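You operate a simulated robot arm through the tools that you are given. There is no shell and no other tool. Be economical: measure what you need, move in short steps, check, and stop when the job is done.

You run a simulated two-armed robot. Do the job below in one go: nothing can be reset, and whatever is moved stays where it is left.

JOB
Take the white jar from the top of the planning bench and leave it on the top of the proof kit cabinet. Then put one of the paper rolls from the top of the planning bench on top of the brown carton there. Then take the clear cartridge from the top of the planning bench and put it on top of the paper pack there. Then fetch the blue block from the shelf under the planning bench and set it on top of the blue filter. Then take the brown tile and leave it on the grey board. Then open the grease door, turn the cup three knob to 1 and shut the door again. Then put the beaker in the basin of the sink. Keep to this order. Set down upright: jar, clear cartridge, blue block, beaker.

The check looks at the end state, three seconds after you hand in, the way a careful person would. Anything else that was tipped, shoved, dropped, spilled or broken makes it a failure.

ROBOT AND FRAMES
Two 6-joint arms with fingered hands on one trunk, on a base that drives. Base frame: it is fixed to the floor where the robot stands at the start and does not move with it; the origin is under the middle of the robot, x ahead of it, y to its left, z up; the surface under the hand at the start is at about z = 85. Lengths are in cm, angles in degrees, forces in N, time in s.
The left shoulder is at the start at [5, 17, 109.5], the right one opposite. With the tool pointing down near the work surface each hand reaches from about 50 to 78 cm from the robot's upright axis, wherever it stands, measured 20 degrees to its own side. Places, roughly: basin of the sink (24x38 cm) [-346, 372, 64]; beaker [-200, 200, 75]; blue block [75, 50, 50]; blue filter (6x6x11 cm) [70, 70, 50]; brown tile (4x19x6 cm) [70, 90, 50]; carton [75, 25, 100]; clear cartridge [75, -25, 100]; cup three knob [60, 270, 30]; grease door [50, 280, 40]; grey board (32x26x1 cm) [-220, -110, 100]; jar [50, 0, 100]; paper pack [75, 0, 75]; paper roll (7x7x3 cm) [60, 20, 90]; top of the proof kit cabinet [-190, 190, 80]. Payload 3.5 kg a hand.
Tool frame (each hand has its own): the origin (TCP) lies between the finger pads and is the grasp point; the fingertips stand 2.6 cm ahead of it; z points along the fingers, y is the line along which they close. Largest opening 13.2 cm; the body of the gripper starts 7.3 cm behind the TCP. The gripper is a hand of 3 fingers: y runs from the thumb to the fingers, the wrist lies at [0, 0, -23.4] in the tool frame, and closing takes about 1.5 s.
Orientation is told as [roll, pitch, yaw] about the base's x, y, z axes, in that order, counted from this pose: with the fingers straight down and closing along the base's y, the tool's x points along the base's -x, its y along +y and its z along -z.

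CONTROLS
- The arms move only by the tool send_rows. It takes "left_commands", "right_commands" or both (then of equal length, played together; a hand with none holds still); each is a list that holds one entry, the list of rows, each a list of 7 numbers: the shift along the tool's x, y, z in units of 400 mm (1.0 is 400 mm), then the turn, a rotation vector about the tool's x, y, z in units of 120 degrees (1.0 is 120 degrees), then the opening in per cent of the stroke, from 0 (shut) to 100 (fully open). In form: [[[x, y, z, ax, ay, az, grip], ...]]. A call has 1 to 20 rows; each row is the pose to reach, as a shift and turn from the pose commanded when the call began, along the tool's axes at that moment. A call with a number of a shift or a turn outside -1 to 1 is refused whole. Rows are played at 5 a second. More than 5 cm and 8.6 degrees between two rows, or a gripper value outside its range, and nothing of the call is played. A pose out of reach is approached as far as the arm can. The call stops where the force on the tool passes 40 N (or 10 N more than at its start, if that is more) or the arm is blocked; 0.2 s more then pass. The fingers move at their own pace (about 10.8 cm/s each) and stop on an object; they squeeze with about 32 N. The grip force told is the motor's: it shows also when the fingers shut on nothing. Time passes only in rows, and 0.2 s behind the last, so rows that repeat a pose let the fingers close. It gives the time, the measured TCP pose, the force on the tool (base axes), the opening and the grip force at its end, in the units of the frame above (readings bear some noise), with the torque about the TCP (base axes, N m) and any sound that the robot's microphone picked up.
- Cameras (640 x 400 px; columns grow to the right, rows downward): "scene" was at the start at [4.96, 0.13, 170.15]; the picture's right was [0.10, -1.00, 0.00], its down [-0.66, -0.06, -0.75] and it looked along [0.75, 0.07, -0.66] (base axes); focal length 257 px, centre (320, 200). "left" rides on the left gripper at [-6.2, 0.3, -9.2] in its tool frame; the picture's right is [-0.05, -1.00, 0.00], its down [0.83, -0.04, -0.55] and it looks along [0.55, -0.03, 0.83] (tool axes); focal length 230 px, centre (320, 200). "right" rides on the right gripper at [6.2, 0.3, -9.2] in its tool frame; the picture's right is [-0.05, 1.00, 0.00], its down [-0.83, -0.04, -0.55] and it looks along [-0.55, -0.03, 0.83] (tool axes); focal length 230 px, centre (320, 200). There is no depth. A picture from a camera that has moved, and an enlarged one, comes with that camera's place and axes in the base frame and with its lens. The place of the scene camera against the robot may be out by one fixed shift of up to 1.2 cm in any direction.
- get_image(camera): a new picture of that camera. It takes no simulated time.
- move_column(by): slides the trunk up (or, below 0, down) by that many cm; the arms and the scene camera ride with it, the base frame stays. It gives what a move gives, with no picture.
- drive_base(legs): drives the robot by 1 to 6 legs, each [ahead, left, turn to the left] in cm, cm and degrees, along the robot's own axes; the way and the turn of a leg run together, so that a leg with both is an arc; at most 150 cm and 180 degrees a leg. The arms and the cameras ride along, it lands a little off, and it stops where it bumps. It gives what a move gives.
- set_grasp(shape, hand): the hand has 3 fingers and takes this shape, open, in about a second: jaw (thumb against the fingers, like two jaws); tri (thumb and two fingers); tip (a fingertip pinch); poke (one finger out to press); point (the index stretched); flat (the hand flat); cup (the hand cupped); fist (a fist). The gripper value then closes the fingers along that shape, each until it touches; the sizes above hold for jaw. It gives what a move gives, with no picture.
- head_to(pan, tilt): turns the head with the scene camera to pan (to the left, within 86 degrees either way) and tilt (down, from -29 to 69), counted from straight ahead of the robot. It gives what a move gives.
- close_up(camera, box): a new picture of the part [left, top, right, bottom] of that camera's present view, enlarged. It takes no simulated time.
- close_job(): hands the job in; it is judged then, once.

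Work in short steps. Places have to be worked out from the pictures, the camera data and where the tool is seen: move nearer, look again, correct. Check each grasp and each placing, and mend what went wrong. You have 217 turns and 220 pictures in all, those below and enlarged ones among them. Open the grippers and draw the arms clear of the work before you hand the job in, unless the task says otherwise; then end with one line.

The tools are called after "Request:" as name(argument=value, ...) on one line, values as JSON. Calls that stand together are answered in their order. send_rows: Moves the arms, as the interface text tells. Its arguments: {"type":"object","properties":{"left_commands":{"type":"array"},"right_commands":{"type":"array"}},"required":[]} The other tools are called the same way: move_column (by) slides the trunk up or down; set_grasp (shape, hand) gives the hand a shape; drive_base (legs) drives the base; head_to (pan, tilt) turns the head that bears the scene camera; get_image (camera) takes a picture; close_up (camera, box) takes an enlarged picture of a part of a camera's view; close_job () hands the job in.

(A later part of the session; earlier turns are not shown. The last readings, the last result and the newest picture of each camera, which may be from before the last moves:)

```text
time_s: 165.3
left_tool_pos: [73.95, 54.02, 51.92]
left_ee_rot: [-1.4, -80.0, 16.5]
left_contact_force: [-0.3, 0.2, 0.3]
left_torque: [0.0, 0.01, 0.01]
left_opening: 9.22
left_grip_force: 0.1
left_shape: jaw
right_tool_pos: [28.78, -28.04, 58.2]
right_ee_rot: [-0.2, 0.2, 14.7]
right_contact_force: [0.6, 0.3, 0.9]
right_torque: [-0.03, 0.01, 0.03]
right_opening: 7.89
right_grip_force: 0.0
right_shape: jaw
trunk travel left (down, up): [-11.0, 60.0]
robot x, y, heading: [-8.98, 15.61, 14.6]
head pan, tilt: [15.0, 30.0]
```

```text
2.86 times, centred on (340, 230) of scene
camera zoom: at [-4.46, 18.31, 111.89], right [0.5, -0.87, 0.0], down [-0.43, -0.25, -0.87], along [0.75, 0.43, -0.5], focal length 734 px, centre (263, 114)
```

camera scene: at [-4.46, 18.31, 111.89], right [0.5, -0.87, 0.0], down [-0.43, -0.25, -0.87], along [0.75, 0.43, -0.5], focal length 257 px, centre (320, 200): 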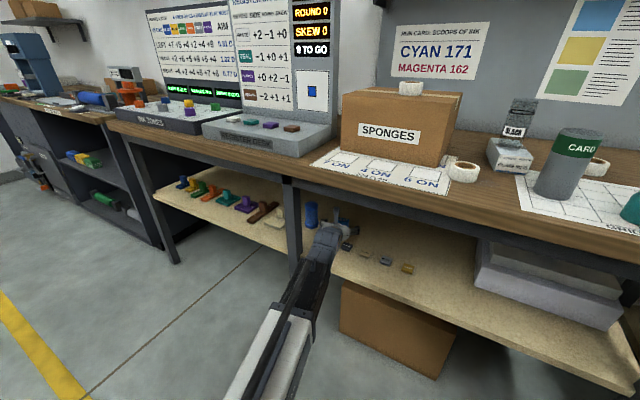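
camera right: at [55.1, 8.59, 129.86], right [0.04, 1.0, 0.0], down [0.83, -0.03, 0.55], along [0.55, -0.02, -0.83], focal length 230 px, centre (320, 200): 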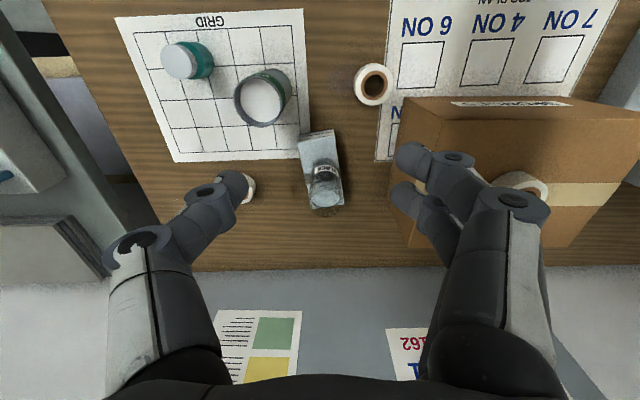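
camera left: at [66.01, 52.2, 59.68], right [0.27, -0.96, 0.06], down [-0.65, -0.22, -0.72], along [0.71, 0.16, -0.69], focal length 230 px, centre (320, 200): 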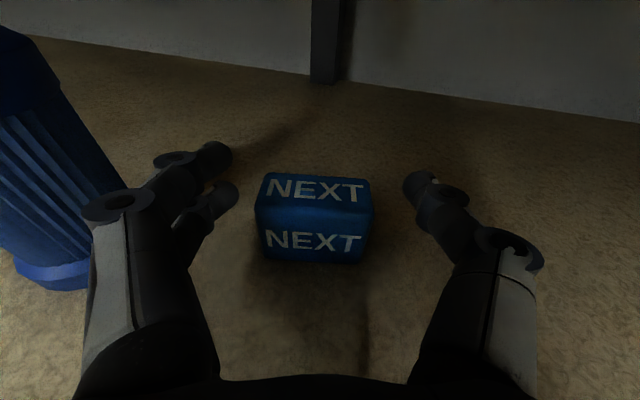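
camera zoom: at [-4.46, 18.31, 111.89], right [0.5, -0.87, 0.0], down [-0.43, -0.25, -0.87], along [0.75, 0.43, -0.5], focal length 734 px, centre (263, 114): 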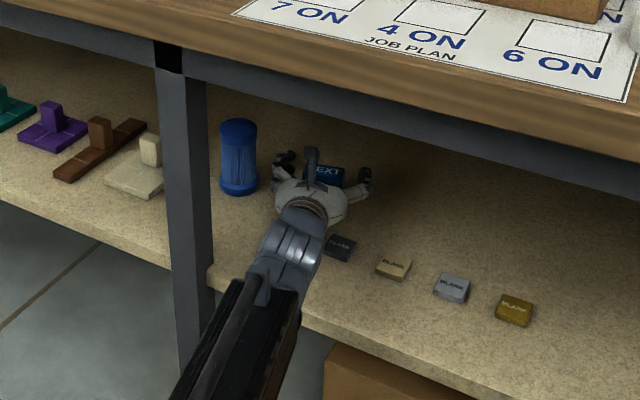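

Request:
send_rows(left_commands=[[[0, 0, -0.015, 0, 0, 0, 70], [0, 0, -0.015, 0, 0, 0, 0], [0, 0, -0.015, 0, 0, 0, 0], [0, 0, -0.015, 0, 0, 0, 0], [0, 0, -0.015, 0, 0, 0, 0], [0, 0, -0.015, 0, 0, 0, 0], [0, 0, -0.015, 0, 0, 0, 0], [0, 0, -0.015, 0, 0, 0, 0]]])

Request:
get_image(camera="left")

```text
time_s: 167.1
left_tool_pos: [73.28, 53.85, 52.25]
left_ee_rot: [-1.3, -80.0, 16.3]
left_contact_force: [0.4, -1.0, 2.6]
left_torque: [0.09, -0.02, -0.02]
left_opening: 3.31
left_grip_force: 31.9
left_shape: jaw
right_tool_pos: [28.64, -28.13, 58.15]
right_ee_rot: [-0.3, 0.1, 14.6]
right_contact_force: [-0.1, 1.1, 0.0]
right_torque: [-0.03, 0.0, 0.01]
right_opening: 7.9
right_grip_force: 0.2
right_shape: jaw
trunk travel left (down, up): [-11.0, 60.0]
robot x, y, heading: [-8.75, 15.55, 14.4]
head pan, tilt: [15.0, 30.0]
```

```text
128 pictures are left
camera left: at [65.42, 51.98, 59.91], right [0.27, -0.96, 0.05], down [-0.65, -0.22, -0.72], along [0.71, 0.16, -0.69], focal length 230 px, centre (320, 200)
```

left: 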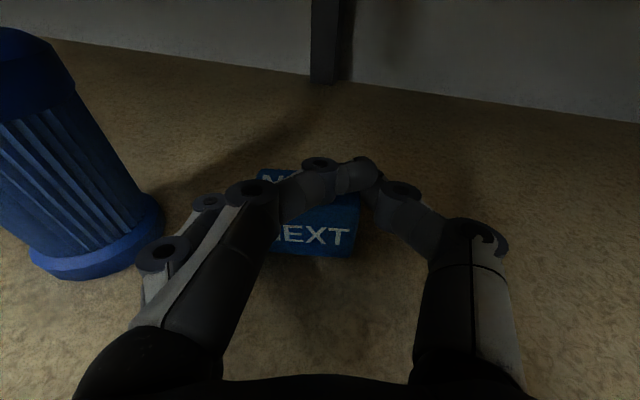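

The upper finger slid over the block's top; too high. Open, tilt 73°, lower TCP to ~50.9.

Request:
send_rows(left_commands=[[[0, 0, 0, 0, 0, 0, 70], [0, 0, 0, 0, 0, 0, 70], [0, 0, 0, 0, 0, 0, 70], [0.016, 0, 0.003, 0, 0.029, 0, 70], [0.033, 0, 0.006, 0, 0.058, 0, 70], [0.033, 0, 0.006, 0, 0.058, 0, 70]]])

Request:
get_image(camera="left")

```text
time_s: 168.5
left_tool_pos: [73.27, 53.87, 50.95]
left_ee_rot: [-0.7, -73.0, 15.9]
left_contact_force: [0.0, 0.0, -0.5]
left_torque: [-0.02, -0.02, -0.01]
left_opening: 9.21
left_grip_force: 0.1
left_shape: jaw
right_tool_pos: [28.81, -28.08, 58.13]
right_ee_rot: [-0.2, 0.1, 14.8]
right_contact_force: [0.8, -0.5, 0.3]
right_torque: [-0.02, -0.02, 0.0]
right_opening: 7.88
right_grip_force: 0.0
right_shape: jaw
trunk travel left (down, up): [-11.0, 60.0]
robot x, y, heading: [-9.43, 15.54, 14.5]
head pan, tilt: [15.0, 30.0]
```

```text
127 pictures are left
camera left: at [66.34, 52.32, 59.58], right [0.28, -0.96, 0.05], down [-0.73, -0.25, -0.63], along [0.62, 0.14, -0.77], focal length 230 px, centre (320, 200)
```

left: 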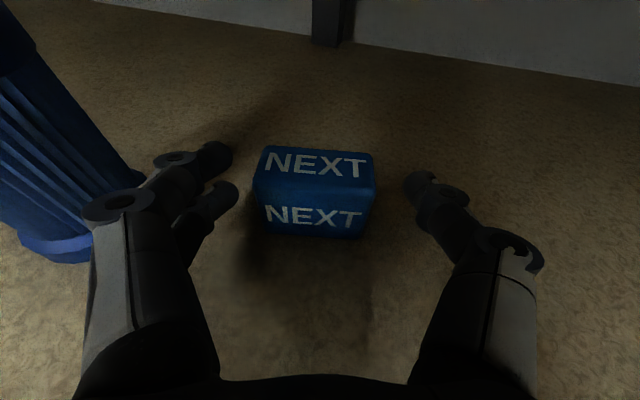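

Lower 0.4 cm more and close.

Request:
send_rows(left_commands=[[[0.009, 0.004, 0.003, 0, 0, 0, 70], [0.009, 0.004, 0.003, 0, 0, 0, 0], [0.009, 0.004, 0.003, 0, 0, 0, 0], [0.009, 0.004, 0.003, 0, 0, 0, 0], [0.009, 0.004, 0.003, 0, 0, 0, 0], [0.009, 0.004, 0.003, 0, 0, 0, 0], [0.009, 0.004, 0.003, 0, 0, 0, 0], [0.009, 0.004, 0.003, 0, 0, 0, 0]]])

Request:
get_image(camera="left")

```text
time_s: 170.3
left_tool_pos: [73.33, 54.01, 50.5]
left_ee_rot: [-0.7, -73.1, 15.9]
left_contact_force: [-0.1, 0.6, 1.2]
left_torque: [0.01, -0.08, 0.0]
left_opening: 5.15
left_grip_force: 32.1
left_shape: jaw
right_tool_pos: [28.72, -28.05, 58.23]
right_ee_rot: [-0.2, 0.1, 14.7]
right_contact_force: [0.8, 0.0, 0.2]
right_torque: [0.02, 0.0, 0.01]
right_opening: 7.86
right_grip_force: 0.0
right_shape: jaw
trunk travel left (down, up): [-11.0, 60.0]
robot x, y, heading: [-9.14, 15.63, 14.7]
head pan, tilt: [15.0, 30.0]
```

```text
126 pictures are left
camera left: at [66.33, 52.41, 59.2], right [0.28, -0.96, 0.05], down [-0.73, -0.25, -0.63], along [0.62, 0.14, -0.77], focal length 230 px, centre (320, 200)
```

left: 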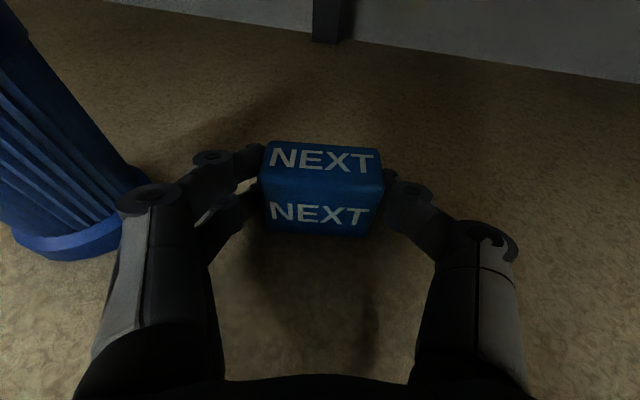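

Firm grip. Lift 5 cm and withdraw 26 cm straight back out of the shelf.

Request:
send_rows(left_commands=[[[-0.04, 0, -0.012, 0, 0, 0, 0], [-0.08, 0, -0.024, 0, 0, 0, 0], [-0.12, 0, -0.0365, 0, 0, 0, 0], [-0.09, 0, -0.136, 0, 0, 0, 0], [-0.06, 0, -0.236, 0, 0, 0, 0], [-0.03, 0, -0.336, 0, 0, 0, 0], [0.0, 0, -0.436, 0, 0, 0, 0], [0.03, 0, -0.536, 0, 0, 0, 0], [0.06, 0, -0.634, 0, 0, 0, 0], [0.06, 0, -0.634, 0, 0, 0, 0]]])

Request:
get_image(camera="left")

Request:
get_image(camera="scene")

```text
time_s: 172.5
left_tool_pos: [54.31, 48.94, 55.45]
left_ee_rot: [-0.7, -73.0, 16.0]
left_contact_force: [-0.6, 0.4, 0.6]
left_torque: [-0.01, -0.02, -0.01]
left_opening: 5.15
left_grip_force: 31.7
left_shape: jaw
left hand out of reach, approached as far as the arm can: row 8, 9, 10
right_tool_pos: [28.72, -28.02, 58.24]
right_ee_rot: [-0.2, 0.1, 14.8]
right_contact_force: [-0.6, 0.4, -0.5]
right_torque: [-0.02, -0.01, 0.01]
right_opening: 7.87
right_grip_force: 0.1
right_shape: jaw
trunk travel left (down, up): [-11.0, 60.0]
robot x, y, heading: [-9.17, 15.78, 14.5]
head pan, tilt: [15.0, 30.0]
```

```text
125 pictures are left
camera left: at [47.37, 47.35, 64.12], right [0.28, -0.96, 0.05], down [-0.73, -0.25, -0.63], along [0.62, 0.14, -0.77], focal length 230 px, centre (320, 200)
```

left: 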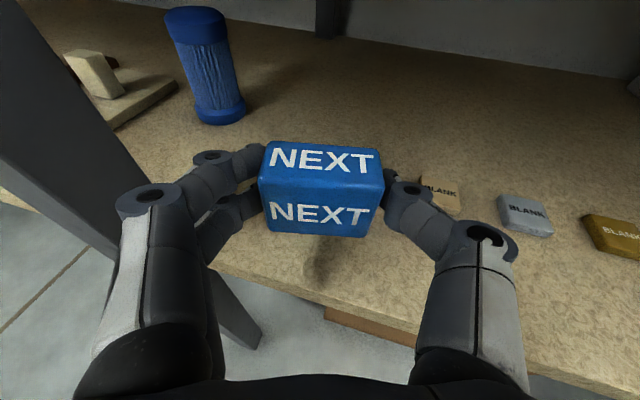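

```text
124 pictures are left
camera scene: at [-4.46, 18.31, 111.89], right [0.5, -0.87, 0.0], down [-0.43, -0.25, -0.87], along [0.75, 0.43, -0.5], focal length 257 px, centre (320, 200)
```

scene: 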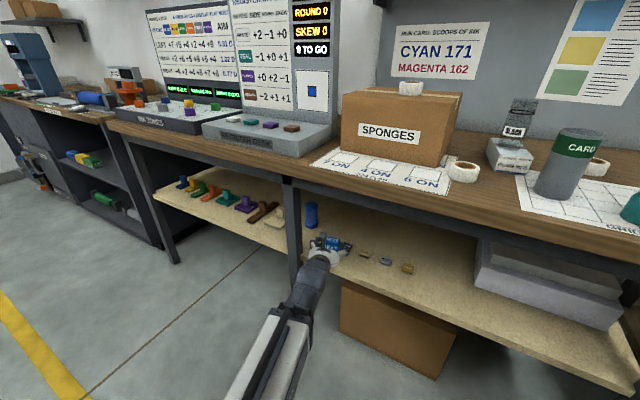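

Block is out and upright. To avoid the post I'll stay right of it and place with the hand yawed ~60°. First move the base 6 cm ahead.

Request:
drive_base(legs=[[6, 0, 0]])

Request:
send_rows(left_commands=[[[-0.02, 0, -0.006, -0.05975, 0, -0.01825, 0], [-0.04, 0, -0.012, -0.1195, 0, -0.0365, 0], [-0.06, 0, -0.018, -0.17925, 0, -0.05475, 0], [-0.08, 0, -0.024, -0.239, 0, -0.073, 0], [-0.1, 0, -0.03, -0.29875, 0, -0.09125, 0], [-0.12, 0, -0.036, -0.3585, 0, -0.1095, 0], [-0.12, 0, -0.036, -0.3585, 0, -0.1095, 0]]])

Request:
get_image(camera="left")

Request:
get_image(camera="scene")

```text
time_s: 173.4
left_tool_pos: [60.32, 50.49, 55.58]
left_ee_rot: [-0.7, -73.0, 15.8]
left_contact_force: [-1.0, -0.5, -0.2]
left_torque: [-0.01, 0.02, 0.01]
left_opening: 5.18
left_grip_force: 31.7
left_shape: jaw
right_tool_pos: [34.74, -26.47, 58.07]
right_ee_rot: [-0.2, 0.2, 14.7]
right_contact_force: [-0.5, -0.3, -0.2]
right_torque: [0.03, 0.02, -0.02]
right_opening: 7.87
right_grip_force: 0.0
right_shape: jaw
trunk travel left (down, up): [-11.0, 60.0]
robot x, y, heading: [-3.23, 17.1, 14.8]
head pan, tilt: [15.0, 30.0]
```

```text
time_s: 175.0
left_tool_pos: [60.32, 50.46, 60.48]
left_ee_rot: [-0.6, -72.9, 60.8]
left_contact_force: [0.4, -0.3, 0.6]
left_torque: [-0.01, 0.0, -0.03]
left_opening: 5.12
left_grip_force: 32.1
left_shape: jaw
right_tool_pos: [34.74, -26.46, 58.13]
right_ee_rot: [-0.2, 0.1, 14.7]
right_contact_force: [-0.3, -0.2, -0.6]
right_torque: [0.02, -0.02, 0.0]
right_opening: 7.88
right_grip_force: 0.2
right_shape: jaw
trunk travel left (down, up): [-11.0, 60.0]
robot x, y, heading: [-3.19, 17.08, 14.7]
head pan, tilt: [15.0, 30.0]
```

```text
123 pictures are left
camera left: at [56.47, 44.51, 69.1], right [0.87, -0.48, 0.05], down [-0.35, -0.69, -0.63], along [0.34, 0.53, -0.77], focal length 230 px, centre (320, 200)
```

left: 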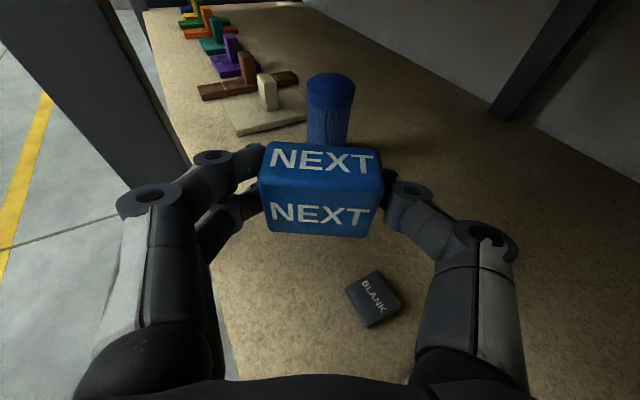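

```text
122 pictures are left
camera scene: at [1.53, 19.88, 111.89], right [0.5, -0.87, 0.0], down [-0.43, -0.25, -0.87], along [0.75, 0.43, -0.5], focal length 257 px, centre (320, 200)
```

scene: 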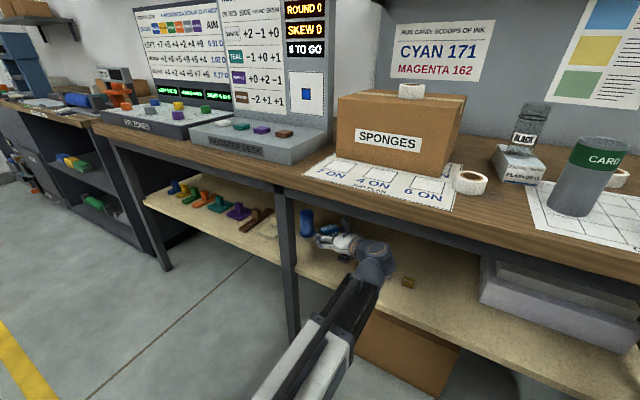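

Hand yawed well, clear of the post. Raise to z≈63 and advance 8 cm toward the filter, then re-measure its top.

Request:
send_rows(left_commands=[[[-0.06, 0, -0.018, 0, 0, 0, 0], [-0.09, 0, 0.08, 0, 0, 0, 0], [-0.118, 0, 0.173, 0, 0, 0, 0], [-0.118, 0, 0.173, 0, 0, 0, 0]]])

Request:
get_image(camera="left")

Request:
close_up(camera="scene", box=[260, 180, 420, 280])

```text
time_s: 176.0
left_tool_pos: [64.27, 57.41, 63.06]
left_ee_rot: [-0.6, -72.8, 60.7]
left_contact_force: [-0.8, 0.2, -0.4]
left_torque: [-0.01, -0.02, -0.03]
left_opening: 5.13
left_grip_force: 32.9
left_shape: jaw
right_tool_pos: [34.66, -26.56, 58.09]
right_ee_rot: [-0.3, 0.1, 14.7]
right_contact_force: [0.4, -0.3, -0.2]
right_torque: [0.01, 0.01, 0.01]
right_opening: 7.87
right_grip_force: 0.0
right_shape: jaw
trunk travel left (down, up): [-11.0, 60.0]
robot x, y, heading: [-3.07, 17.11, 14.6]
head pan, tilt: [15.0, 30.0]
```

```text
121 pictures are left
camera left: at [60.44, 51.47, 71.8], right [0.87, -0.48, 0.05], down [-0.35, -0.69, -0.63], along [0.34, 0.53, -0.77], focal length 230 px, centre (320, 200)
```

left: 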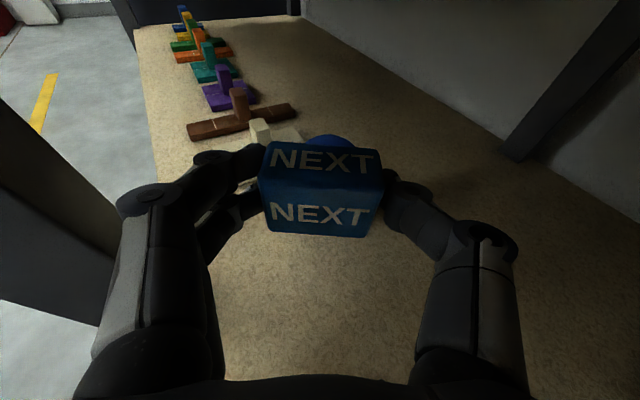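

```text
4.00 times, centred on (340, 230) of scene
camera zoom: at [1.53, 19.88, 111.89], right [0.5, -0.87, 0.0], down [-0.43, -0.25, -0.87], along [0.75, 0.43, -0.5], focal length 1027 px, centre (240, 80)
```

zoom: 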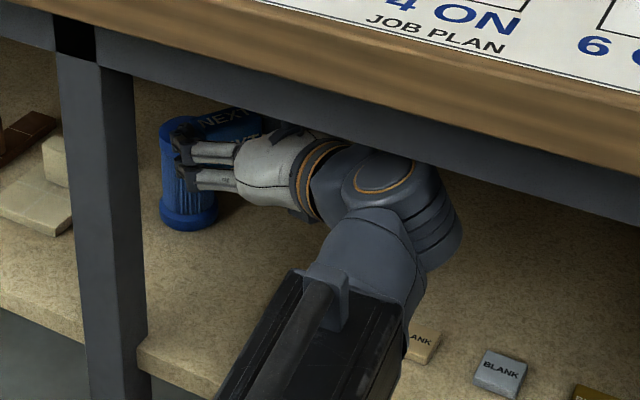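

Filter top ≈[69.5,65.1, 58.3]. Advance 9.2 cm over it at the same height.

Request:
send_rows(left_commands=[[[-0.022, -0.007, 0.073, 0, 0, 0, 0], [-0.044, -0.014, 0.146, 0, 0, 0, 0], [-0.067, -0.02, 0.219, 0, 0, 0, 0], [-0.067, -0.02, 0.219, 0, 0, 0, 0]]])

Request:
get_image(camera="left")

Request:
close_up(camera="scene", box=[260, 180, 380, 255])

```text
time_s: 177.0
left_tool_pos: [69.46, 64.88, 63.08]
left_ee_rot: [-0.6, -72.9, 60.6]
left_contact_force: [0.5, -0.3, -0.5]
left_torque: [-0.01, -0.02, 0.01]
left_opening: 5.11
left_grip_force: 32.0
left_shape: jaw
right_tool_pos: [34.7, -26.39, 58.22]
right_ee_rot: [-0.3, 0.1, 14.7]
right_contact_force: [0.4, -0.2, 0.2]
right_torque: [-0.01, 0.0, 0.01]
right_opening: 7.86
right_grip_force: 0.0
right_shape: jaw
trunk travel left (down, up): [-11.0, 60.0]
robot x, y, heading: [-3.13, 17.55, 14.8]
head pan, tilt: [15.0, 30.0]
```

```text
119 pictures are left
camera left: at [65.64, 58.93, 71.74], right [0.87, -0.48, 0.05], down [-0.35, -0.69, -0.63], along [0.34, 0.53, -0.77], focal length 230 px, centre (320, 200)
```

left: 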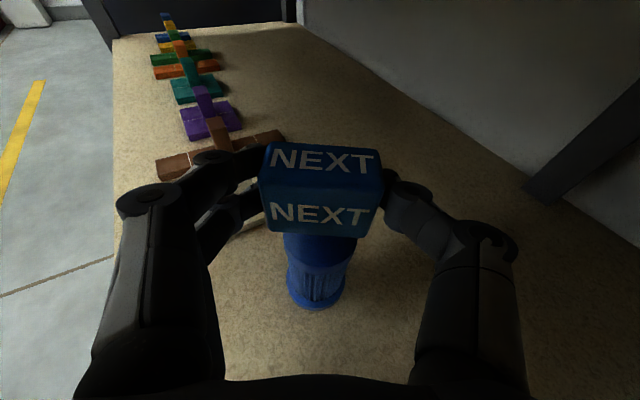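

```text
5.33 times, centred on (320, 218) of scene
camera zoom: at [1.53, 19.88, 111.89], right [0.5, -0.87, 0.0], down [-0.43, -0.25, -0.87], along [0.75, 0.43, -0.5], focal length 1369 px, centre (320, 107)
```

zoom: 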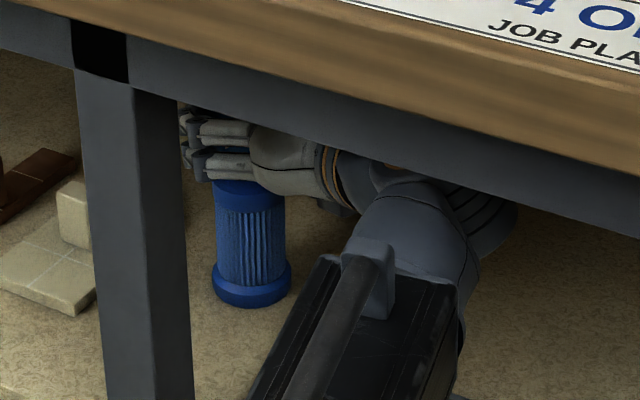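

Filter seen directly below; its centre is ~1.2 cm further along. Advance 1.1 cm and lower slowly.

Request:
send_rows(left_commands=[[[-0.008, 0, 0.026, 0, 0, 0, 0], [0.003, 0, 0.029, 0, 0, 0, 0], [0.013, 0, 0.032, 0, 0, 0, 0], [0.022, 0, 0.035, 0, 0, 0, 0], [0.03, 0, 0.0375, 0, 0, 0, 0]]])

Request:
get_image(camera="left")

```text
time_s: 178.2
left_tool_pos: [70.02, 65.82, 61.45]
left_ee_rot: [-0.5, -72.9, 60.6]
left_contact_force: [-0.6, -0.9, -1.3]
left_torque: [0.02, -0.01, 0.01]
left_opening: 5.13
left_grip_force: 31.3
left_shape: jaw
right_tool_pos: [34.61, -26.57, 58.13]
right_ee_rot: [-0.2, 0.1, 14.7]
right_contact_force: [0.1, 0.1, -0.6]
right_torque: [0.01, 0.01, 0.0]
right_opening: 7.9
right_grip_force: 0.1
right_shape: jaw
trunk travel left (down, up): [-11.0, 60.0]
robot x, y, heading: [-3.25, 17.1, 14.9]
head pan, tilt: [15.0, 30.0]
```

```text
117 pictures are left
camera left: at [66.25, 59.91, 70.04], right [0.87, -0.48, 0.05], down [-0.35, -0.69, -0.63], along [0.34, 0.53, -0.77], focal length 230 px, centre (320, 200)
```

left: 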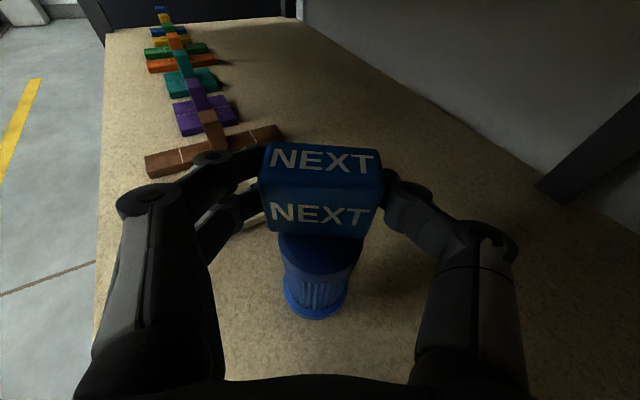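

Block is nearly centred over the filter; lower further slowly.

Request:
send_rows(left_commands=[[[0.006, 0, 0.012, 0, 0, 0, 0], [0.014, 0, 0.014, 0, 0, 0, 0], [0.022, 0, 0.016, 0, 0, 0, 0], [0.03, 0, 0.018, 0, 0, 0, 0], [0.037, 0, 0.02, 0, 0, 0, 0]]])

Request:
get_image(camera="left")

```text
time_s: 179.4
left_tool_pos: [70.27, 66.13, 60.87]
left_ee_rot: [-1.1, -73.8, 60.9]
left_contact_force: [-0.6, 0.2, 18.0]
left_torque: [0.25, -0.07, 0.03]
left_opening: 5.15
left_grip_force: 31.8
left_shape: jaw
right_tool_pos: [34.69, -26.48, 58.15]
right_ee_rot: [-0.2, 0.0, 14.7]
right_contact_force: [-1.1, -0.8, 0.4]
right_torque: [-0.02, 0.0, 0.0]
right_opening: 7.87
right_grip_force: 0.0
right_shape: jaw
trunk travel left (down, up): [-11.0, 60.0]
robot x, y, heading: [-2.92, 17.25, 14.4]
head pan, tilt: [15.0, 30.0]
stopped in row 5 (left hand): the force on the tool passed its limit at 42 N (the readings are from after the stop); the commanded pose is now the measured one
```

```text
116 pictures are left
camera left: at [66.33, 60.15, 69.42], right [0.87, -0.49, 0.05], down [-0.34, -0.69, -0.64], along [0.35, 0.54, -0.76], focal length 230 px, centre (320, 200)
```

left: 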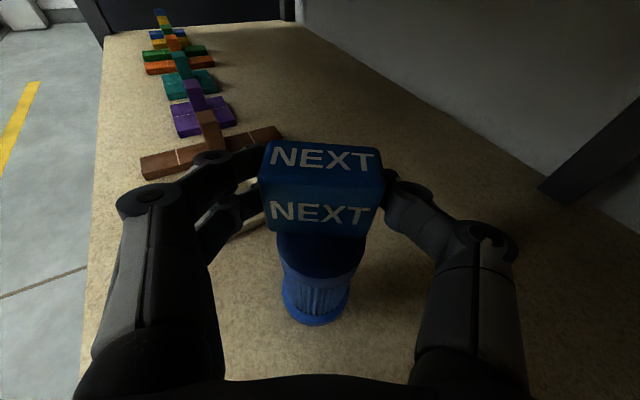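

Contact at z≈60.9 with geometry consistent with centring. Ease off and release.

Request:
send_rows(left_commands=[[[-0.003, 0, -0.001, 0, 0.004, 0, 0], [-0.003, 0, -0.001, 0, 0.004, 0, 45], [-0.003, 0, -0.001, 0, 0.004, 0, 70], [-0.003, 0, -0.001, 0, 0.004, 0, 75], [-0.003, 0, -0.001, 0, 0.004, 0, 75]]])

Request:
get_image(camera="left")

Request:
close_up(camera="scene", box=[260, 180, 380, 255])

```text
time_s: 180.6
left_tool_pos: [70.39, 66.19, 60.55]
left_ee_rot: [-0.7, -73.0, 60.8]
left_contact_force: [-0.1, 0.6, -1.0]
left_torque: [-0.02, -0.02, 0.01]
left_opening: 9.88
left_grip_force: 0.0
left_shape: jaw
right_tool_pos: [34.78, -26.39, 58.13]
right_ee_rot: [-0.2, 0.1, 14.7]
right_contact_force: [0.2, -0.4, 0.3]
right_torque: [-0.04, 0.04, 0.01]
right_opening: 7.86
right_grip_force: 0.1
right_shape: jaw
trunk travel left (down, up): [-11.0, 60.0]
robot x, y, heading: [-3.18, 17.55, 14.7]
head pan, tilt: [15.0, 30.0]
```

```text
115 pictures are left
camera left: at [66.44, 60.29, 69.19], right [0.87, -0.49, 0.05], down [-0.35, -0.69, -0.63], along [0.34, 0.53, -0.77], focal length 230 px, centre (320, 200)
```

left: 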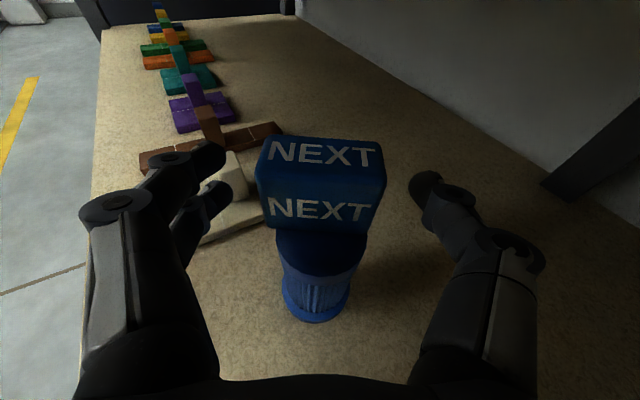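

```text
5.33 times, centred on (320, 218) of scene
camera zoom: at [1.54, 19.88, 111.88], right [0.5, -0.87, 0.0], down [-0.43, -0.25, -0.87], along [0.75, 0.43, -0.5], focal length 1369 px, centre (320, 107)
```

zoom: 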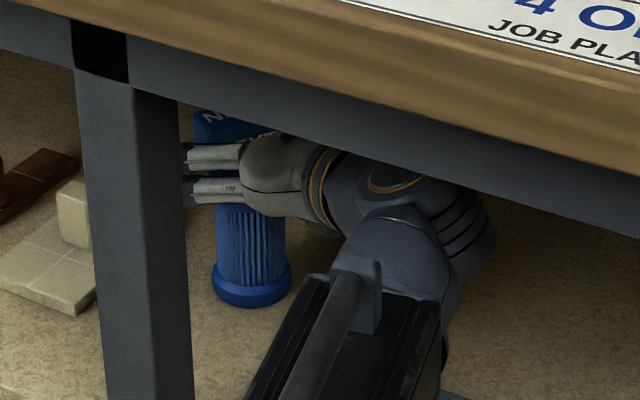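

Block stands on the filter. Withdraw straight back 16 cm.

Request:
send_rows(left_commands=[[[0.015, 0, -0.048, 0, 0, 0, 75], [0.03, 0, -0.096, 0, 0, 0, 75], [0.05, 0, -0.16, 0, 0, 0, 75], [0.073, 0, -0.24, 0, 0, 0, 75], [0.095, 0, -0.31, 0, 0, 0, 75], [0.117, 0, -0.382, 0, 0, 0, 75], [0.117, 0, -0.382, 0, 0, 0, 75]]])

Request:
get_image(camera="left")

Request:
close_up(camera="scene", box=[260, 180, 380, 255])

```text
time_s: 182.2
left_tool_pos: [62.23, 52.34, 60.57]
left_ee_rot: [-0.8, -73.0, 60.7]
left_contact_force: [0.2, -0.3, 0.0]
left_torque: [-0.01, 0.02, -0.01]
left_opening: 9.88
left_grip_force: 0.0
left_shape: jaw
right_tool_pos: [34.68, -26.49, 58.15]
right_ee_rot: [-0.3, 0.1, 14.7]
right_contact_force: [-0.5, 0.7, 0.6]
right_torque: [0.02, -0.01, 0.01]
right_opening: 7.87
right_grip_force: 0.1
right_shape: jaw
trunk travel left (down, up): [-11.0, 60.0]
robot x, y, heading: [-3.01, 17.14, 14.5]
head pan, tilt: [15.0, 30.0]
```

```text
113 pictures are left
camera left: at [58.36, 46.44, 69.2], right [0.87, -0.49, 0.05], down [-0.35, -0.69, -0.63], along [0.34, 0.53, -0.77], focal length 230 px, centre (320, 200)
```

left: 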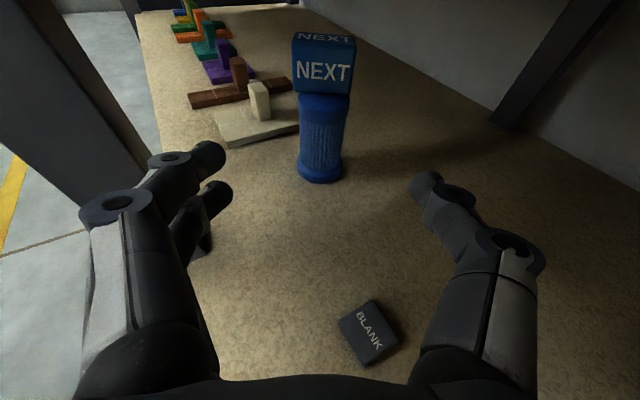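

```text
5.33 times, centred on (320, 218) of scene
camera zoom: at [1.54, 19.89, 111.89], right [0.5, -0.87, 0.0], down [-0.43, -0.25, -0.87], along [0.75, 0.43, -0.5], focal length 1369 px, centre (320, 107)
```

zoom: 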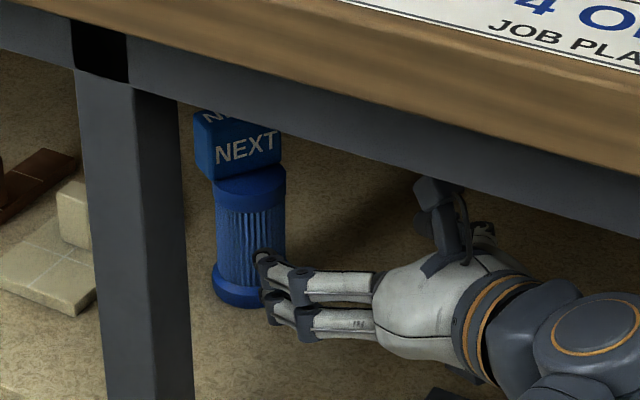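

Block stands well on the filter. Now back out: shift back 4 cm, un-yaw the hand by 45°.

Request:
send_rows(left_commands=[[[0.03, 0, -0.096, 0, 0, 0, 50], [0.03, 0, -0.096, 0.05975, 0, 0.01825, 50], [0.03, 0, -0.096, 0.1195, 0, 0.0365, 50], [0.03, 0, -0.096, 0.17925, 0, 0.05475, 50], [0.03, 0, -0.096, 0.239, 0, 0.073, 50], [0.03, 0, -0.096, 0.29875, 0, 0.09125, 50], [0.03, 0, -0.096, 0.3585, 0, 0.1095, 50], [0.03, 0, -0.096, 0.3585, 0, 0.1095, 50]]])

Request:
get_image(camera="left")

```text
time_s: 184.0
left_tool_pos: [60.33, 48.92, 60.58]
left_ee_rot: [-0.6, -73.2, 15.7]
left_contact_force: [0.2, 0.0, -0.7]
left_torque: [-0.03, -0.02, 0.01]
left_opening: 6.65
left_grip_force: 0.1
left_shape: jaw
right_tool_pos: [34.67, -26.46, 58.17]
right_ee_rot: [-0.1, 0.1, 14.7]
right_contact_force: [-0.3, 0.1, -0.5]
right_torque: [0.01, -0.02, 0.0]
right_opening: 7.87
right_grip_force: 0.2
right_shape: jaw
trunk travel left (down, up): [-11.0, 60.0]
robot x, y, heading: [-2.85, 16.94, 14.8]
head pan, tilt: [15.0, 30.0]
```

```text
111 pictures are left
camera left: at [53.41, 47.42, 69.22], right [0.27, -0.96, 0.05], down [-0.73, -0.24, -0.63], along [0.62, 0.13, -0.77], focal length 230 px, centre (320, 200)
```

left: 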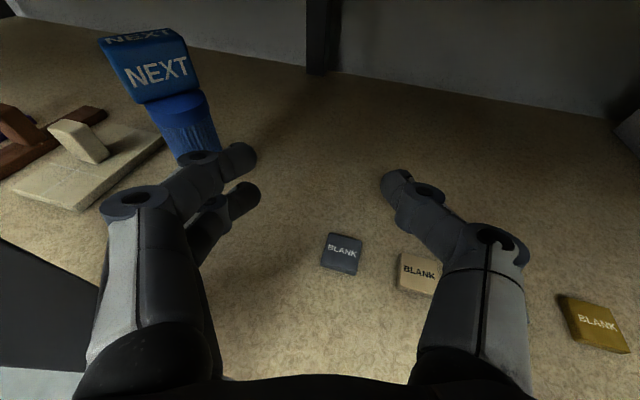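

Clear. Drive back 6 cm, then un-tilt the hand while retreating from the shelf.

Request:
drive_base(legs=[[-7, 0, 0]])

Request:
send_rows(left_commands=[[[0.013, 0, -0.05, 0, 0.0676, 0, 50], [0.026, 0, -0.1, 0, 0.1352, 0, 50], [0.039, 0, -0.15, 0, 0.2028, 0, 50], [0.052, 0, -0.2, 0, 0.2704, 0, 50], [0.065, 0, -0.25, 0, 0.338, 0, 50], [0.078, 0, -0.3, 0, 0.4056, 0, 50], [0.091, 0, -0.34, 0, 0.4732, 0, 50], [0.104, 0, -0.37, 0, 0.5408, 0, 50], [0.117, 0, -0.39, 0, 0.6083, 0, 50], [0.117, 0, -0.39, 0, 0.6083, 0, 50]]])

Request:
get_image(camera="scene")

```text
time_s: 185.0
left_tool_pos: [53.5, 47.23, 60.61]
left_ee_rot: [-0.7, -73.0, 15.7]
left_contact_force: [0.3, -0.4, 0.6]
left_torque: [0.01, 0.0, 0.0]
left_opening: 6.64
left_grip_force: 0.0
left_shape: jaw
right_tool_pos: [27.98, -28.26, 58.08]
right_ee_rot: [-0.2, 0.0, 14.7]
right_contact_force: [-0.9, -0.5, 0.7]
right_torque: [-0.04, 0.01, 0.03]
right_opening: 7.9
right_grip_force: 0.1
right_shape: jaw
trunk travel left (down, up): [-11.0, 60.0]
robot x, y, heading: [-9.64, 15.36, 14.6]
head pan, tilt: [15.0, 30.0]
```

```text
time_s: 187.2
left_tool_pos: [37.74, 42.8, 60.71]
left_ee_rot: [-0.3, 0.2, 15.2]
left_contact_force: [0.5, 0.4, 0.0]
left_torque: [0.0, 0.01, 0.04]
left_opening: 6.68
left_grip_force: 0.0
left_shape: jaw
left hand out of reach, approached as far as the arm can: row 1
right_tool_pos: [27.73, -28.19, 58.11]
right_ee_rot: [-0.3, 0.1, 14.7]
right_contact_force: [0.1, 0.7, 0.1]
right_torque: [0.02, 0.0, -0.02]
right_opening: 7.89
right_grip_force: 0.1
right_shape: jaw
trunk travel left (down, up): [-11.0, 60.0]
robot x, y, heading: [-9.82, 15.48, 14.7]
head pan, tilt: [15.0, 30.0]
```

```text
110 pictures are left
camera scene: at [-5.32, 18.09, 111.89], right [0.5, -0.87, 0.0], down [-0.43, -0.25, -0.87], along [0.75, 0.43, -0.5], focal length 257 px, centre (320, 200)
```

scene: 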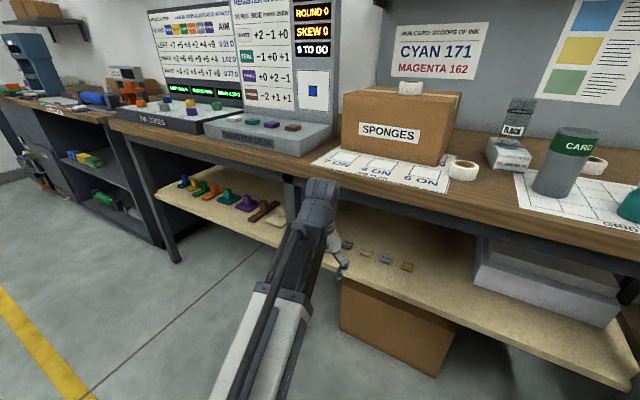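

Now relocate for the tile: back a bit, straighten heading, strafe left to y≈70.

Request:
drive_base(legs=[[-7, 0, 0], [0, 0, -14.7], [0, 55, 0]])

Request:
head_to(pan=0, tilt=30)

Request:
get_image(camera="scene")

Request:
close_up(camera="scene", box=[200, 180, 400, 280])

```text
time_s: 191.8
left_tool_pos: [36.04, 83.25, 60.7]
left_ee_rot: [-0.2, -0.1, 0.9]
left_contact_force: [0.9, -0.5, 0.0]
left_torque: [0.0, -0.01, -0.01]
left_opening: 6.65
left_grip_force: 0.0
left_shape: jaw
right_tool_pos: [9.07, 16.77, 58.12]
right_ee_rot: [-0.3, 0.1, 0.5]
right_contact_force: [0.1, 0.5, 0.1]
right_torque: [0.0, 0.0, -0.01]
right_opening: 7.89
right_grip_force: 0.0
right_shape: jaw
trunk travel left (down, up): [-11.0, 60.0]
robot x, y, heading: [-16.97, 67.48, 0.5]
head pan, tilt: [15.0, 30.0]
```

```text
time_s: 192.6
left_tool_pos: [36.08, 83.21, 60.84]
left_ee_rot: [-0.2, -0.1, 1.0]
left_contact_force: [1.1, -0.4, -0.5]
left_torque: [-0.03, -0.02, 0.03]
left_opening: 6.63
left_grip_force: 0.1
left_shape: jaw
right_tool_pos: [9.04, 16.67, 58.16]
right_ee_rot: [-0.1, 0.1, 0.4]
right_contact_force: [0.1, 0.4, 0.9]
right_torque: [-0.01, -0.02, 0.02]
right_opening: 7.9
right_grip_force: 0.2
right_shape: jaw
trunk travel left (down, up): [-11.0, 60.0]
robot x, y, heading: [-16.94, 68.32, 0.4]
head pan, tilt: [0.0, 30.0]
```

```text
109 pictures are left
camera scene: at [-11.25, 67.6, 111.89], right [0.01, -1.0, 0.0], down [-0.5, 0.0, -0.87], along [0.87, 0.01, -0.5], focal length 257 px, centre (320, 200)
```

scene: 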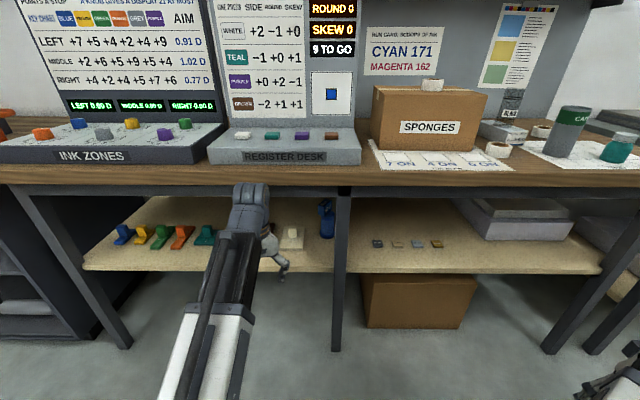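

```text
3.20 times, centred on (300, 230) of scene
camera zoom: at [-11.25, 67.6, 111.89], right [0.01, -1.0, 0.0], down [-0.5, 0.0, -0.87], along [0.87, 0.01, -0.5], focal length 822 px, centre (384, 104)
```

zoom: 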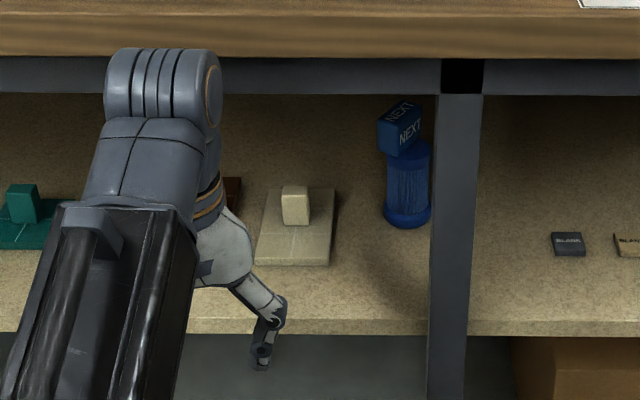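

Tilt the left hand forward and advance to a pre-grasp at [54,85.5,58].

Request:
send_rows(left_commands=[[[-0.05, 0.006, 0.0075, 0, -0.0676, 0, 60], [-0.1, 0.012, 0.015, 0, -0.1352, 0, 60], [-0.15, 0.018, 0.0225, 0, -0.2028, 0, 60], [-0.2, 0.024, 0.03, 0, -0.2704, 0, 60], [-0.25, 0.03, 0.0375, 0, -0.338, 0, 60], [-0.3, 0.036, 0.045, 0, -0.4056, 0, 60], [-0.35, 0.042, 0.0525, 0, -0.4732, 0, 60], [-0.4, 0.048, 0.06, 0, -0.5408, 0, 60], [-0.45, 0.055, 0.0675, 0, -0.6083, 0, 60], [-0.45, 0.055, 0.0675, 0, -0.6083, 0, 60]]])

Request:
get_image(camera="left")

```text
time_s: 194.8
left_tool_pos: [54.13, 85.72, 58.01]
left_ee_rot: [-0.7, -73.2, 1.5]
left_contact_force: [-0.2, -0.3, 0.1]
left_torque: [0.01, 0.0, 0.0]
left_opening: 7.86
left_grip_force: 0.2
left_shape: jaw
right_tool_pos: [9.08, 16.67, 58.17]
right_ee_rot: [-0.2, 0.0, 0.6]
right_contact_force: [0.1, -0.1, -0.7]
right_torque: [0.01, 0.0, 0.0]
right_opening: 7.87
right_grip_force: 0.2
right_shape: jaw
trunk travel left (down, up): [-11.0, 60.0]
robot x, y, heading: [-16.65, 68.52, 0.4]
head pan, tilt: [0.0, 30.0]
```

```text
107 pictures are left
camera left: at [46.94, 85.93, 66.68], right [0.03, -1.0, 0.05], down [-0.77, -0.06, -0.63], along [0.64, -0.02, -0.77], focal length 230 px, centre (320, 200)
```

left: 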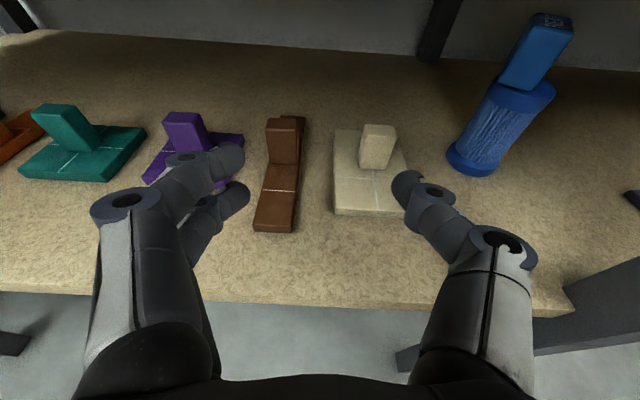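

Brown tile's stub at ≈[66.7,89.5]. Shift left 3.4 cm and advance to 5 cm short.

Request:
send_rows(left_commands=[[[0, 0.085, 0, 0, 0, 0, 60], [0.007, 0.085, 0.09, 0, 0, 0, 60], [0.016, 0.085, 0.18, 0, 0, 0, 60], [0.02, 0.085, 0.225, 0, 0, 0, 60], [0.02, 0.085, 0.225, 0, 0, 0, 60]]])

Request:
get_image(camera="left")

```text
time_s: 196.0
left_tool_pos: [62.36, 89.29, 54.5]
left_ee_rot: [-0.6, -73.1, 1.4]
left_contact_force: [-0.6, 0.3, -0.2]
left_torque: [-0.02, -0.03, -0.01]
left_opening: 7.89
left_grip_force: 0.0
left_shape: jaw
right_tool_pos: [9.06, 16.72, 58.1]
right_ee_rot: [-0.3, 0.1, 0.5]
right_contact_force: [0.0, 0.3, -0.7]
right_torque: [0.01, 0.0, -0.01]
right_opening: 7.9
right_grip_force: 0.2
right_shape: jaw
trunk travel left (down, up): [-11.0, 60.0]
robot x, y, heading: [-16.8, 68.22, 0.7]
head pan, tilt: [0.0, 30.0]
```

```text
106 pictures are left
camera left: at [55.34, 89.37, 63.21], right [0.03, -1.0, 0.05], down [-0.77, -0.06, -0.63], along [0.64, -0.02, -0.77], focal length 230 px, centre (320, 200)
```

left: 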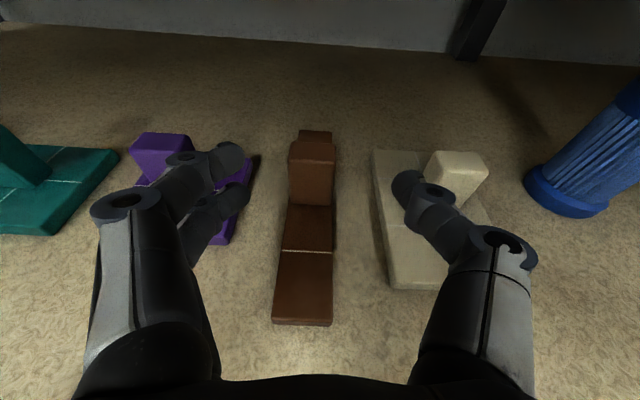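

Aligned. Narrow the opening a bit, advance to the stub and close.

Request:
send_rows(left_commands=[[[0.001, 0.004, 0.04, 0, 0, 0, 50], [0.002, 0.0075, 0.08, 0, 0, 0, 50], [0.003, 0.0075, 0.117, 0, 0, 0, 50], [0.003, 0.0075, 0.117, 0, 0, 0, 50], [0.003, 0.0075, 0.117, 0, 0, 0, 0], [0.003, 0.0075, 0.117, 0, 0, 0, 0], [0.003, 0.0075, 0.117, 0, 0, 0, 0], [0.003, 0.0075, 0.117, 0, 0, 0, 0], [0.003, 0.0075, 0.117, 0, 0, 0, 0]]])

Request:
get_image(camera="left")

```text
time_s: 198.0
left_tool_pos: [67.01, 89.71, 52.91]
left_ee_rot: [-0.7, -73.1, 1.4]
left_contact_force: [0.9, -0.6, 0.6]
left_torque: [0.04, 0.06, -0.03]
left_opening: 2.56
left_grip_force: 31.8
left_shape: jaw
right_tool_pos: [9.16, 16.71, 58.15]
right_ee_rot: [-0.2, 0.1, 0.5]
right_contact_force: [0.2, 0.7, 0.1]
right_torque: [-0.02, 0.02, -0.03]
right_opening: 7.88
right_grip_force: 0.0
right_shape: jaw
trunk travel left (down, up): [-11.0, 60.0]
robot x, y, heading: [-16.74, 68.43, 0.8]
head pan, tilt: [0.0, 30.0]
```

```text
105 pictures are left
camera left: at [59.83, 89.83, 61.66], right [0.03, -1.0, 0.05], down [-0.77, -0.06, -0.63], along [0.64, -0.02, -0.77], focal length 230 px, centre (320, 200)
```

left: 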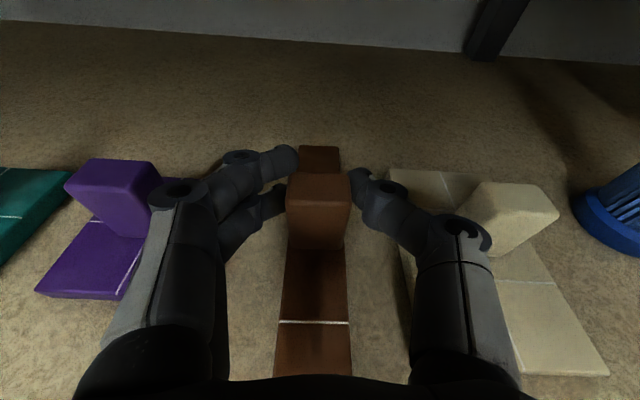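

Stub gripped. Lift 6 cm and draw back 11 cm.

Request:
send_rows(left_commands=[[[-0.05, 0, -0.015, 0, 0, 0, 0], [-0.1, 0, -0.03, 0, 0, 0, 0], [-0.143, 0, -0.044, 0, 0, 0, 0], [-0.12, 0, -0.12, 0, 0, 0, 0], [-0.095, 0, -0.2, 0, 0, 0, 0], [-0.06, 0, -0.315, 0, 0, 0, 0], [-0.06, 0, -0.315, 0, 0, 0, 0]]])

Request:
get_image(camera="left")

```text
time_s: 199.6
left_tool_pos: [55.52, 89.44, 59.0]
left_ee_rot: [-0.7, -73.1, 1.6]
left_contact_force: [0.3, -0.9, -0.7]
left_torque: [0.0, 0.03, -0.03]
left_opening: 2.27
left_grip_force: 32.1
left_shape: jaw
right_tool_pos: [9.13, 16.74, 58.11]
right_ee_rot: [-0.2, 0.1, 0.5]
right_contact_force: [0.1, -0.6, -0.2]
right_torque: [-0.01, 0.03, 0.0]
right_opening: 7.89
right_grip_force: 0.1
right_shape: jaw
trunk travel left (down, up): [-11.0, 60.0]
robot x, y, heading: [-17.29, 68.23, 0.7]
head pan, tilt: [0.0, 30.0]
```

```text
104 pictures are left
camera left: at [48.38, 89.64, 67.75], right [0.03, -1.0, 0.05], down [-0.77, -0.06, -0.63], along [0.63, -0.02, -0.77], focal length 230 px, centre (320, 200)
```

left: 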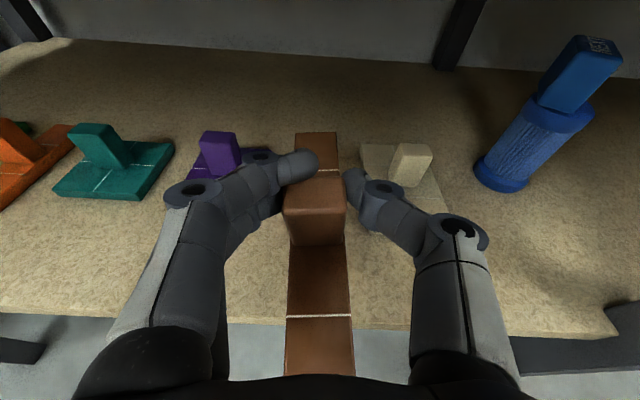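

The upper finger seems to ride at the stub's top edge (opening 2.56→2.27). I'll set the tile back and regrip lower for a secure hold.

Request:
send_rows(left_commands=[[[-0.035, 0, 0.115, 0, 0, 0, 0], [-0.06, 0, 0.195, 0, 0, 0, 0], [-0.083, 0, 0.271, 0, 0, 0, 0], [-0.04, 0, 0.285, 0, 0, 0, 0], [0.01, 0, 0.3, 0, 0, 0, 0], [0.045, 0, 0.31, 0, 0, 0, 0], [0.055, 0, 0.313, 0, 0, 0, 0], [0.06, 0, 0.315, 0, 0, 0, 0], [0.06, 0, 0.315, 0, 0, 0, 0], [0.06, 0, 0.315, 0, 0, 0, 45], [0.06, 0, 0.315, 0, 0, 0, 45], [0.06, 0, 0.315, 0, 0, 0, 45]]])

Request:
get_image(camera="left")

```text
time_s: 202.2
left_tool_pos: [66.87, 89.61, 53.03]
left_ee_rot: [-0.8, -73.0, 1.5]
left_contact_force: [-0.2, 0.4, 0.6]
left_torque: [-0.04, -0.03, 0.0]
left_opening: 5.89
left_grip_force: 0.0
left_shape: jaw
right_tool_pos: [9.11, 16.75, 58.19]
right_ee_rot: [-0.2, 0.1, 0.4]
right_contact_force: [0.1, 0.4, 0.8]
right_torque: [-0.05, 0.04, 0.01]
right_opening: 7.87
right_grip_force: 0.0
right_shape: jaw
trunk travel left (down, up): [-11.0, 60.0]
robot x, y, heading: [-17.12, 68.19, 0.4]
head pan, tilt: [0.0, 30.0]
```

```text
103 pictures are left
camera left: at [59.76, 89.83, 61.71], right [0.03, -1.0, 0.05], down [-0.77, -0.06, -0.63], along [0.63, -0.02, -0.77], focal length 230 px, centre (320, 200)
```

left: 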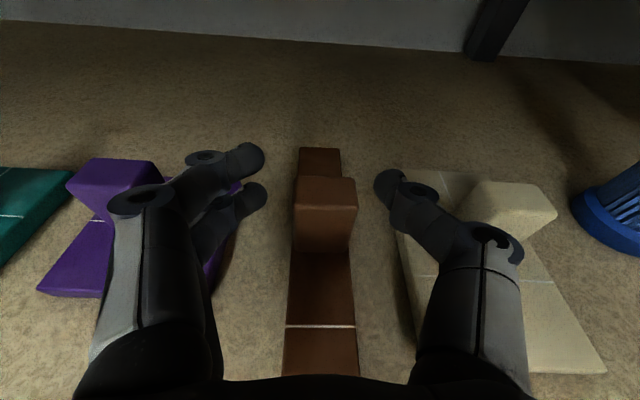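

Lower 1.0 cm and close again.

Request:
send_rows(left_commands=[[[0.012, -0.006, 0.002, 0, 0, 0, 45], [0.024, -0.006, 0.003, 0, 0, 0, 45], [0.024, -0.006, 0.003, 0, 0, 0, 0], [0.024, -0.006, 0.003, 0, 0, 0, 0], [0.024, -0.006, 0.003, 0, 0, 0, 0], [0.024, -0.006, 0.003, 0, 0, 0, 0], [0.024, -0.006, 0.003, 0, 0, 0, 0]]])

Request:
get_image(camera="left")

```text
time_s: 203.8
left_tool_pos: [66.68, 89.35, 52.14]
left_ee_rot: [-0.7, -73.1, 1.5]
left_contact_force: [-0.9, 0.4, 0.9]
left_torque: [-0.01, 0.07, -0.01]
left_opening: 2.48
left_grip_force: 32.2
left_shape: jaw
right_tool_pos: [9.16, 16.87, 58.01]
right_ee_rot: [-0.3, 0.1, 0.5]
right_contact_force: [-0.1, -0.9, 0.2]
right_torque: [0.01, 0.0, -0.04]
right_opening: 7.84
right_grip_force: 0.1
right_shape: jaw
trunk travel left (down, up): [-11.0, 60.0]
robot x, y, heading: [-16.48, 68.42, 0.2]
head pan, tilt: [0.0, 30.0]
```

```text
102 pictures are left
camera left: at [59.6, 89.56, 60.88], right [0.03, -1.0, 0.05], down [-0.77, -0.06, -0.63], along [0.64, -0.02, -0.77], focal length 230 px, centre (320, 200)
```

left: 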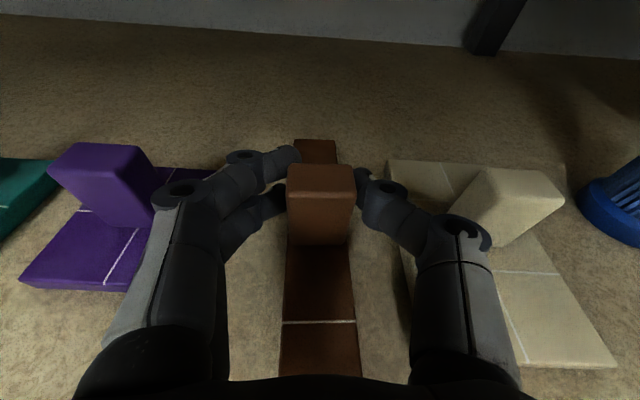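

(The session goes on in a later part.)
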